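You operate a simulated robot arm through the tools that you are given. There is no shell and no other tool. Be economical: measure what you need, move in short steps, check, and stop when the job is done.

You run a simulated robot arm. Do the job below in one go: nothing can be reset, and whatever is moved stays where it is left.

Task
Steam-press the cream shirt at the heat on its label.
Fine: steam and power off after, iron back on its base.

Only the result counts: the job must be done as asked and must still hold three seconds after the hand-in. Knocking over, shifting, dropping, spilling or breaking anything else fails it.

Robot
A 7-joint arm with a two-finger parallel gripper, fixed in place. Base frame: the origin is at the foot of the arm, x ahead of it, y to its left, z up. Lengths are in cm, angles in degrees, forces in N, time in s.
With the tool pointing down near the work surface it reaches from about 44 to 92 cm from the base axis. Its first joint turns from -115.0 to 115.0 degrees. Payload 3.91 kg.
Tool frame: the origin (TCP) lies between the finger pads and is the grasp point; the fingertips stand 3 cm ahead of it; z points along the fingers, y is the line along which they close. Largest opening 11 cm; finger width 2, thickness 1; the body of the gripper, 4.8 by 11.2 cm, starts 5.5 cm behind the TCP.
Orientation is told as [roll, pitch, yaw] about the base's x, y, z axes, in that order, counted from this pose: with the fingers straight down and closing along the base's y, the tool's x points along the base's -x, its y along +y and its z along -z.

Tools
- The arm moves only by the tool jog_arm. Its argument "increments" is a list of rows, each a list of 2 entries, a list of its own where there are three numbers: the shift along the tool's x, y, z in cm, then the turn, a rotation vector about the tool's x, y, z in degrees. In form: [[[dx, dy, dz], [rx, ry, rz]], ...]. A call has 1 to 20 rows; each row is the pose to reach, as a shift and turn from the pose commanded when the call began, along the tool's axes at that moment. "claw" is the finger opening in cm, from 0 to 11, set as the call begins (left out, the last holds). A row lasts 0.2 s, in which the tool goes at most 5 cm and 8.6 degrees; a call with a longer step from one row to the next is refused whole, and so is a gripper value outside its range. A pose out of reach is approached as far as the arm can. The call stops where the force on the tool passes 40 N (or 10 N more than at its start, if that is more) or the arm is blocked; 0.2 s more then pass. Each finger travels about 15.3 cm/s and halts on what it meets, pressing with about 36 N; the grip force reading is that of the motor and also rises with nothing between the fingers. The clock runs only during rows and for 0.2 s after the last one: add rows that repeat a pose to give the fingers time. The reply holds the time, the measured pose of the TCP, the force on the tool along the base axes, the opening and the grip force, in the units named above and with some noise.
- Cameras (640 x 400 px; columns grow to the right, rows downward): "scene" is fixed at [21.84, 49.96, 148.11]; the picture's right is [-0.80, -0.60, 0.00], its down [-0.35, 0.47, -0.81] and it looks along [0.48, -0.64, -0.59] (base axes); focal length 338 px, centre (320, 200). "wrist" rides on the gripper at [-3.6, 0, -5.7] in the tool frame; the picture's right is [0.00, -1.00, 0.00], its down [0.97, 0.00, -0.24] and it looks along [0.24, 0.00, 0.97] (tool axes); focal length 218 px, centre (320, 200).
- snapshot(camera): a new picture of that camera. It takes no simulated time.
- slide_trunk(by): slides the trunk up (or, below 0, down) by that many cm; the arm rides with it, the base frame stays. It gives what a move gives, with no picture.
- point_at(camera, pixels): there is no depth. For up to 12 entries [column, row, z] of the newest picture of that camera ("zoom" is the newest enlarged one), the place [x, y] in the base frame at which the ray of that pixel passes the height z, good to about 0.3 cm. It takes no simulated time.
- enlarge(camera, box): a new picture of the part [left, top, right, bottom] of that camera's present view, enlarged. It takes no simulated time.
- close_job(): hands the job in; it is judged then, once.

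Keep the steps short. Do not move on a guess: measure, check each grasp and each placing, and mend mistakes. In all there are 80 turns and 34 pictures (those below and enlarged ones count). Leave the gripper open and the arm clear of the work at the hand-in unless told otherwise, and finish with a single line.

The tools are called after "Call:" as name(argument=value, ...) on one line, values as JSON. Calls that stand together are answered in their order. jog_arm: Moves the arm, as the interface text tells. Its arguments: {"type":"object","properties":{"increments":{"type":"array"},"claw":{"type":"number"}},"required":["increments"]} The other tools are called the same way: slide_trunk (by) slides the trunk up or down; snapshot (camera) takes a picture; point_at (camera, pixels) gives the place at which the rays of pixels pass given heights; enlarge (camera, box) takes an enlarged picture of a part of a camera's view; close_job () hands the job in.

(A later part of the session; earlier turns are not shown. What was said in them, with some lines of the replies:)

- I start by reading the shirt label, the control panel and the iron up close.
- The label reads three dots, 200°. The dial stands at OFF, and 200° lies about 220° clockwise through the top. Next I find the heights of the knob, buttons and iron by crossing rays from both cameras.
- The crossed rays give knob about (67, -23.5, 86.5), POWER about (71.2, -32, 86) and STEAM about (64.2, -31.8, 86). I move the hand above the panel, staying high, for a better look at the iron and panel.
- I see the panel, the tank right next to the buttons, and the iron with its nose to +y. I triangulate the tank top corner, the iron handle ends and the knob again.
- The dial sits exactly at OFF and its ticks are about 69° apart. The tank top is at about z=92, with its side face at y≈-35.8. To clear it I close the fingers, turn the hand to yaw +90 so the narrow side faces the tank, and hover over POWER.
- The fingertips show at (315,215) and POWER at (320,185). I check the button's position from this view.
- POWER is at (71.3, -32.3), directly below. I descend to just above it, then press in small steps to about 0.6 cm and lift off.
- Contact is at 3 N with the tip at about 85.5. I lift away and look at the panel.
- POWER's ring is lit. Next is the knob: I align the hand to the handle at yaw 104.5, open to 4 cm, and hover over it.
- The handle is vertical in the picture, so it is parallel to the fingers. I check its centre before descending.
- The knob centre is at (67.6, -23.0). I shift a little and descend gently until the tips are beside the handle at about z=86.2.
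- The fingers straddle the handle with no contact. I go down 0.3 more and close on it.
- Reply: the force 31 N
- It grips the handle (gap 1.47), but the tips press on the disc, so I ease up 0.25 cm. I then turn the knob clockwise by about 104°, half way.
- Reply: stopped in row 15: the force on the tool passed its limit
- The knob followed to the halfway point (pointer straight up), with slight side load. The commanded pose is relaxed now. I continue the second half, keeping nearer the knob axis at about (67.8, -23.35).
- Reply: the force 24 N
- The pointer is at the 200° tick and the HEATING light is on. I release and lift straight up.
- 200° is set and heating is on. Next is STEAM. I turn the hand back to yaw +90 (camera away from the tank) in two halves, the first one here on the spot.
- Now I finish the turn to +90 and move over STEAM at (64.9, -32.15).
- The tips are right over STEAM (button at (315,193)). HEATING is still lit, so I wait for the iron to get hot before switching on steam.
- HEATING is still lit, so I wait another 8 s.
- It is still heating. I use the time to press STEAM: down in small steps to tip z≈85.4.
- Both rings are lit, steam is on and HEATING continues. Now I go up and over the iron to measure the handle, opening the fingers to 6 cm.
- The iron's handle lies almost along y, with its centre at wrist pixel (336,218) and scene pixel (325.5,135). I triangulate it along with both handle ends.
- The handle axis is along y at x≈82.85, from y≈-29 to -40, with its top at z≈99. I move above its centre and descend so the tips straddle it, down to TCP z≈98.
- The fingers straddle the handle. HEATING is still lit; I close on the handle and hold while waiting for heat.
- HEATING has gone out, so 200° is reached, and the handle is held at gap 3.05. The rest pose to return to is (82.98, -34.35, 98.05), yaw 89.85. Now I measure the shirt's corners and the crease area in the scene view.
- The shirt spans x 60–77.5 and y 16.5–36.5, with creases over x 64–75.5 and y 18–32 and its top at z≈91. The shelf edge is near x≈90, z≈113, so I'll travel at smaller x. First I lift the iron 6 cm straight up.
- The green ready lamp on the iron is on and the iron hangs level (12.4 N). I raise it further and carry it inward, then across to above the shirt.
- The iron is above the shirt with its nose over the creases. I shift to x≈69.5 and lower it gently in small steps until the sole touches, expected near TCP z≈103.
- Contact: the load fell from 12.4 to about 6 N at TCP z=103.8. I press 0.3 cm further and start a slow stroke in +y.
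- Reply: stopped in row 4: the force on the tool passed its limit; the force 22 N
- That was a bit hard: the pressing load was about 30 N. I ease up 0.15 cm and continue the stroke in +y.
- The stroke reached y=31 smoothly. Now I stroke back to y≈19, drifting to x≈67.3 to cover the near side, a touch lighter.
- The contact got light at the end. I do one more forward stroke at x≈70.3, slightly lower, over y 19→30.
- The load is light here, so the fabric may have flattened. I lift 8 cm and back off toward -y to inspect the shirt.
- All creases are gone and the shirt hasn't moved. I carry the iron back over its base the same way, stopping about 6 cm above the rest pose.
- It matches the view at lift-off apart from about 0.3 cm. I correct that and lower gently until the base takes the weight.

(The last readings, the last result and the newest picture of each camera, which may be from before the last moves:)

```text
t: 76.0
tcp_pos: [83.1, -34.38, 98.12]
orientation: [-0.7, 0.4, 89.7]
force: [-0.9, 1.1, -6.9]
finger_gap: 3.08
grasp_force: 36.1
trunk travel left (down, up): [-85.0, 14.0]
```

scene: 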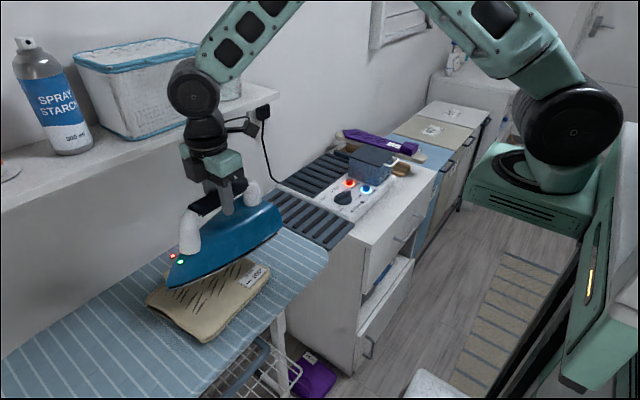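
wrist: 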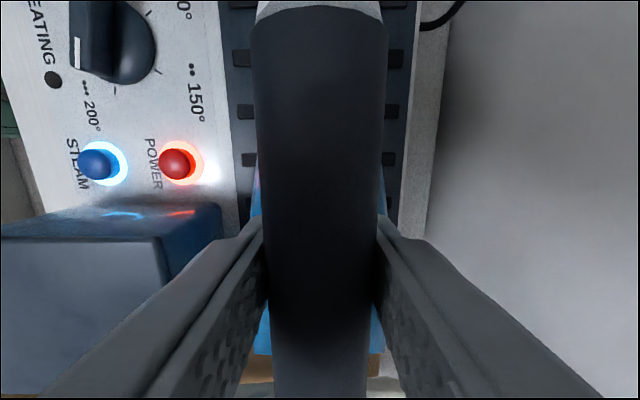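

The iron touches down at z=98.1, half supported. I lower 0.15 more, open to 6 cm, and go straight up.

Call:
jog_arm(increments=[[[0, 0, 0.1], [0, 0, 0]], [[0, 0, 0.15], [0, 0, 0]], [[0, 0, 0.15], [0, 0, 0]]])

Call:
jog_arm(increments=[[[0, 0, 0], [0, 0, 0]], [[0, 0, 0], [0, 0, 0]], [[0, 0, -1], [0, 0, 0]], [[0, 0, -3], [0, 0, 0]], [[0, 0, -6], [0, 0, 0]], [[0, 0, -10], [0, 0, 0]], [[0, 0, -14], [0, 0, 0]], [[0, 0, -14], [0, 0, 0]]], claw=6)

```text
t: 76.8
tcp_pos: [83.13, -34.43, 97.96]
orientation: [-0.8, 0.3, 89.7]
force: [-5.2, 0.9, 13.6]
finger_gap: 3.06
grasp_force: 36.3
trunk travel left (down, up): [-85.0, 14.0]
```

```text
t: 78.6
tcp_pos: [83.36, -34.37, 112.07]
orientation: [-0.8, 0.2, 89.6]
force: [0.0, -0.5, -0.1]
finger_gap: 6.01
grasp_force: 0.0
trunk travel left (down, up): [-85.0, 14.0]
```

The iron is released. Next I move over STEAM with closed fingers, staying high over the iron and then descending to z≈97.

Call:
jog_arm(increments=[[[-0.5, 4, 0], [0, 0, 0]], [[-1, 8.5, 0], [0, 0, 0]], [[-1.6, 13, 0], [0, 0, 0]], [[-2.1, 17, 0], [0, 0, 0]], [[-2.1, 18.4, 2], [0, 0, 0]], [[-2.1, 18.4, 6], [0, 0, 0]], [[-2.1, 18.4, 10], [0, 0, 0]], [[-2.1, 18.4, 15], [0, 0, 0]], [[-2.1, 18.4, 15], [0, 0, 0]]], claw=0)

Call:
snapshot(camera="wrist")

```text
t: 80.6
tcp_pos: [64.89, -32.67, 96.58]
orientation: [-0.8, 0.3, 89.8]
force: [0.4, -0.6, 0.2]
finger_gap: 0.0
grasp_force: 36.4
trunk travel left (down, up): [-85.0, 14.0]
```

```text
5 pictures are left
```

wrist: 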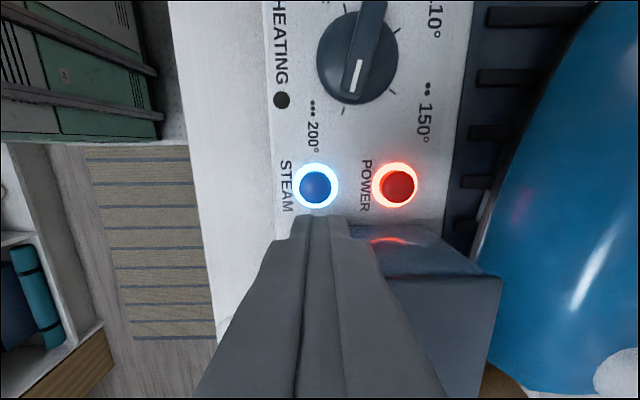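

The tips are 0.45 cm too far toward the tank. I correct that and press STEAM to the same depth as before, then lift.

Call:
jog_arm(increments=[[[-0.45, 0, 4], [0, 0, 0]], [[-0.45, 0, 6.5], [0, 0, 0]], [[-0.45, 0, 7.3], [0, 0, 0]], [[-0.45, 0, 7.6], [0, 0, 0]], [[-0.45, 0, 7.9], [0, 0, 0]], [[-0.45, 0, 8.2], [0, 0, 0]]])

Call:
jog_arm(increments=[[[0, 0, -3], [0, 0, 0]], [[0, 0, -6], [0, 0, 0]], [[0, -3, -9], [0, 0, 0]], [[0, -6.3, -9], [0, 0, 0]], [[0, -6.3, -9], [0, 0, 0]]])

Call:
enlarge(camera="scene", box=[270, 110, 430, 210])

```text
t: 82.0
tcp_pos: [64.82, -31.97, 88.5]
orientation: [-0.8, 0.3, 89.7]
force: [0.7, 0.9, 2.0]
finger_gap: 0.0
grasp_force: 36.4
trunk travel left (down, up): [-85.0, 14.0]
```

```text
t: 83.2
tcp_pos: [71.17, -31.88, 97.55]
orientation: [-0.6, 0.3, 89.7]
force: [-0.2, 0.6, 0.1]
finger_gap: 0.0
grasp_force: 36.0
trunk travel left (down, up): [-85.0, 14.0]
```

```text
4.00 times, centred on (350, 160) of scene
```

zoom: 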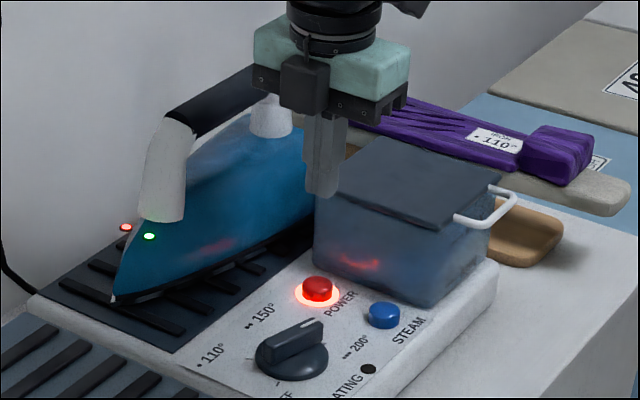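

STEAM is off and the iron rests on its base. I press POWER the same way.

Call:
jog_arm(increments=[[[0.4, 0, 4], [0, 0, 0]], [[0.4, 0, 7.5], [0, 0, 0]], [[0.4, 0, 8.3], [0, 0, 0]], [[0.4, 0, 8.6], [0, 0, 0]], [[0.4, 0, 8.9], [0, 0, 0]], [[0.4, 0, 9.2], [0, 0, 0]]])

Call:
jog_arm(increments=[[[0, 0, -3], [0, 0, 0]], [[0, 0, -7], [0, 0, 0]], [[-1, 3, -11], [0, 0, 0]], [[-3, 7, -15], [0, 0, 0]], [[-5, 11, -19], [0, 0, 0]], [[-5, 15, -23], [0, 0, 0]], [[-5, 15, -23], [0, 0, 0]]])

Call:
enlarge(camera="scene", box=[270, 110, 430, 210])

```text
t: 84.6
tcp_pos: [71.22, -32.3, 88.37]
orientation: [-0.8, 0.3, 89.7]
force: [-2.3, -0.9, 7.4]
finger_gap: 0.01
grasp_force: 35.7
trunk travel left (down, up): [-85.0, 14.0]
```

```text
refused: row 3 steps farther than a row can; nothing moved
```

```text
4.00 times, centred on (350, 160) of scene
```

zoom: 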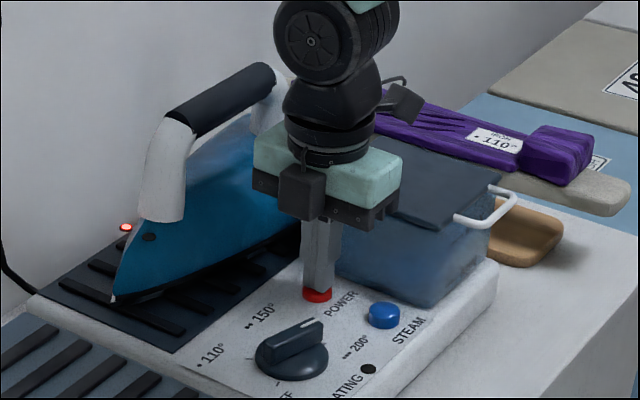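

POWER went off (no ring, green lamp out), but my retreat was refused because one step was too long. I repeat it with shorter steps and open the fingers once clear.

Call:
jog_arm(increments=[[[0, 0, -3], [0, 0, 0]], [[0, 0, -7], [0, 0, 0]], [[-0.5, 2, -10.5], [0, 0, 0]], [[-1.5, 4.5, -14], [0, 0, 0]], [[-2.5, 7, -17.5], [0, 0, 0]], [[-3.5, 9.5, -21], [0, 0, 0]], [[-4.5, 12, -24], [0, 0, 0]], [[-5, 15, -26], [0, 0, 0]], [[-5, 15, -26], [0, 0, 0]]])

Call:
jog_arm(increments=[[[0, 0, 0], [0, 0, 0]], [[0, 0, 0], [0, 0, 0]], [[0, 0, 0], [0, 0, 0]], [[0, 0, 0], [0, 0, 0]]], claw=11)

Call:
snapshot(camera="scene")

```text
t: 86.6
tcp_pos: [55.77, -27.21, 114.02]
orientation: [-0.8, 0.3, 89.7]
force: [0.4, -0.3, 0.2]
finger_gap: 0.0
grasp_force: 35.9
trunk travel left (down, up): [-85.0, 14.0]
```

```text
t: 87.6
tcp_pos: [55.94, -27.23, 114.08]
orientation: [-0.8, 0.4, 89.6]
force: [-0.7, 0.2, 0.6]
finger_gap: 11.0
grasp_force: 0.0
trunk travel left (down, up): [-85.0, 14.0]
```

```text
2 pictures are left
```

scene: 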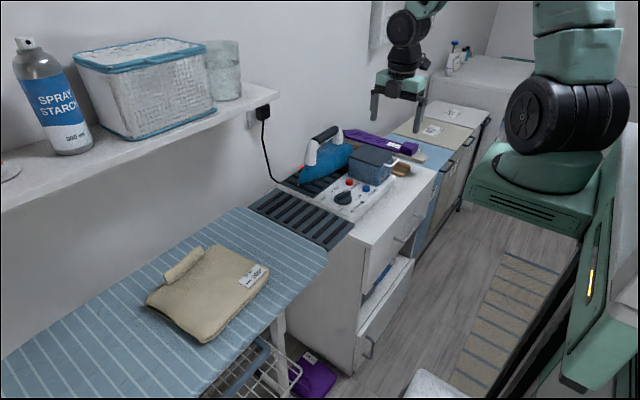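

The shirt is smooth, steam and power are off, the iron is on its base, nothing else has shifted, and the hand is open and clear. I hand the job in.

Call:
close_job()

```text
The job is handed in.
```

The cream shirt is steam-pressed at 200° with its creases gone, steam and power are off, the iron is back on its base, and the dial is still set to 200°.
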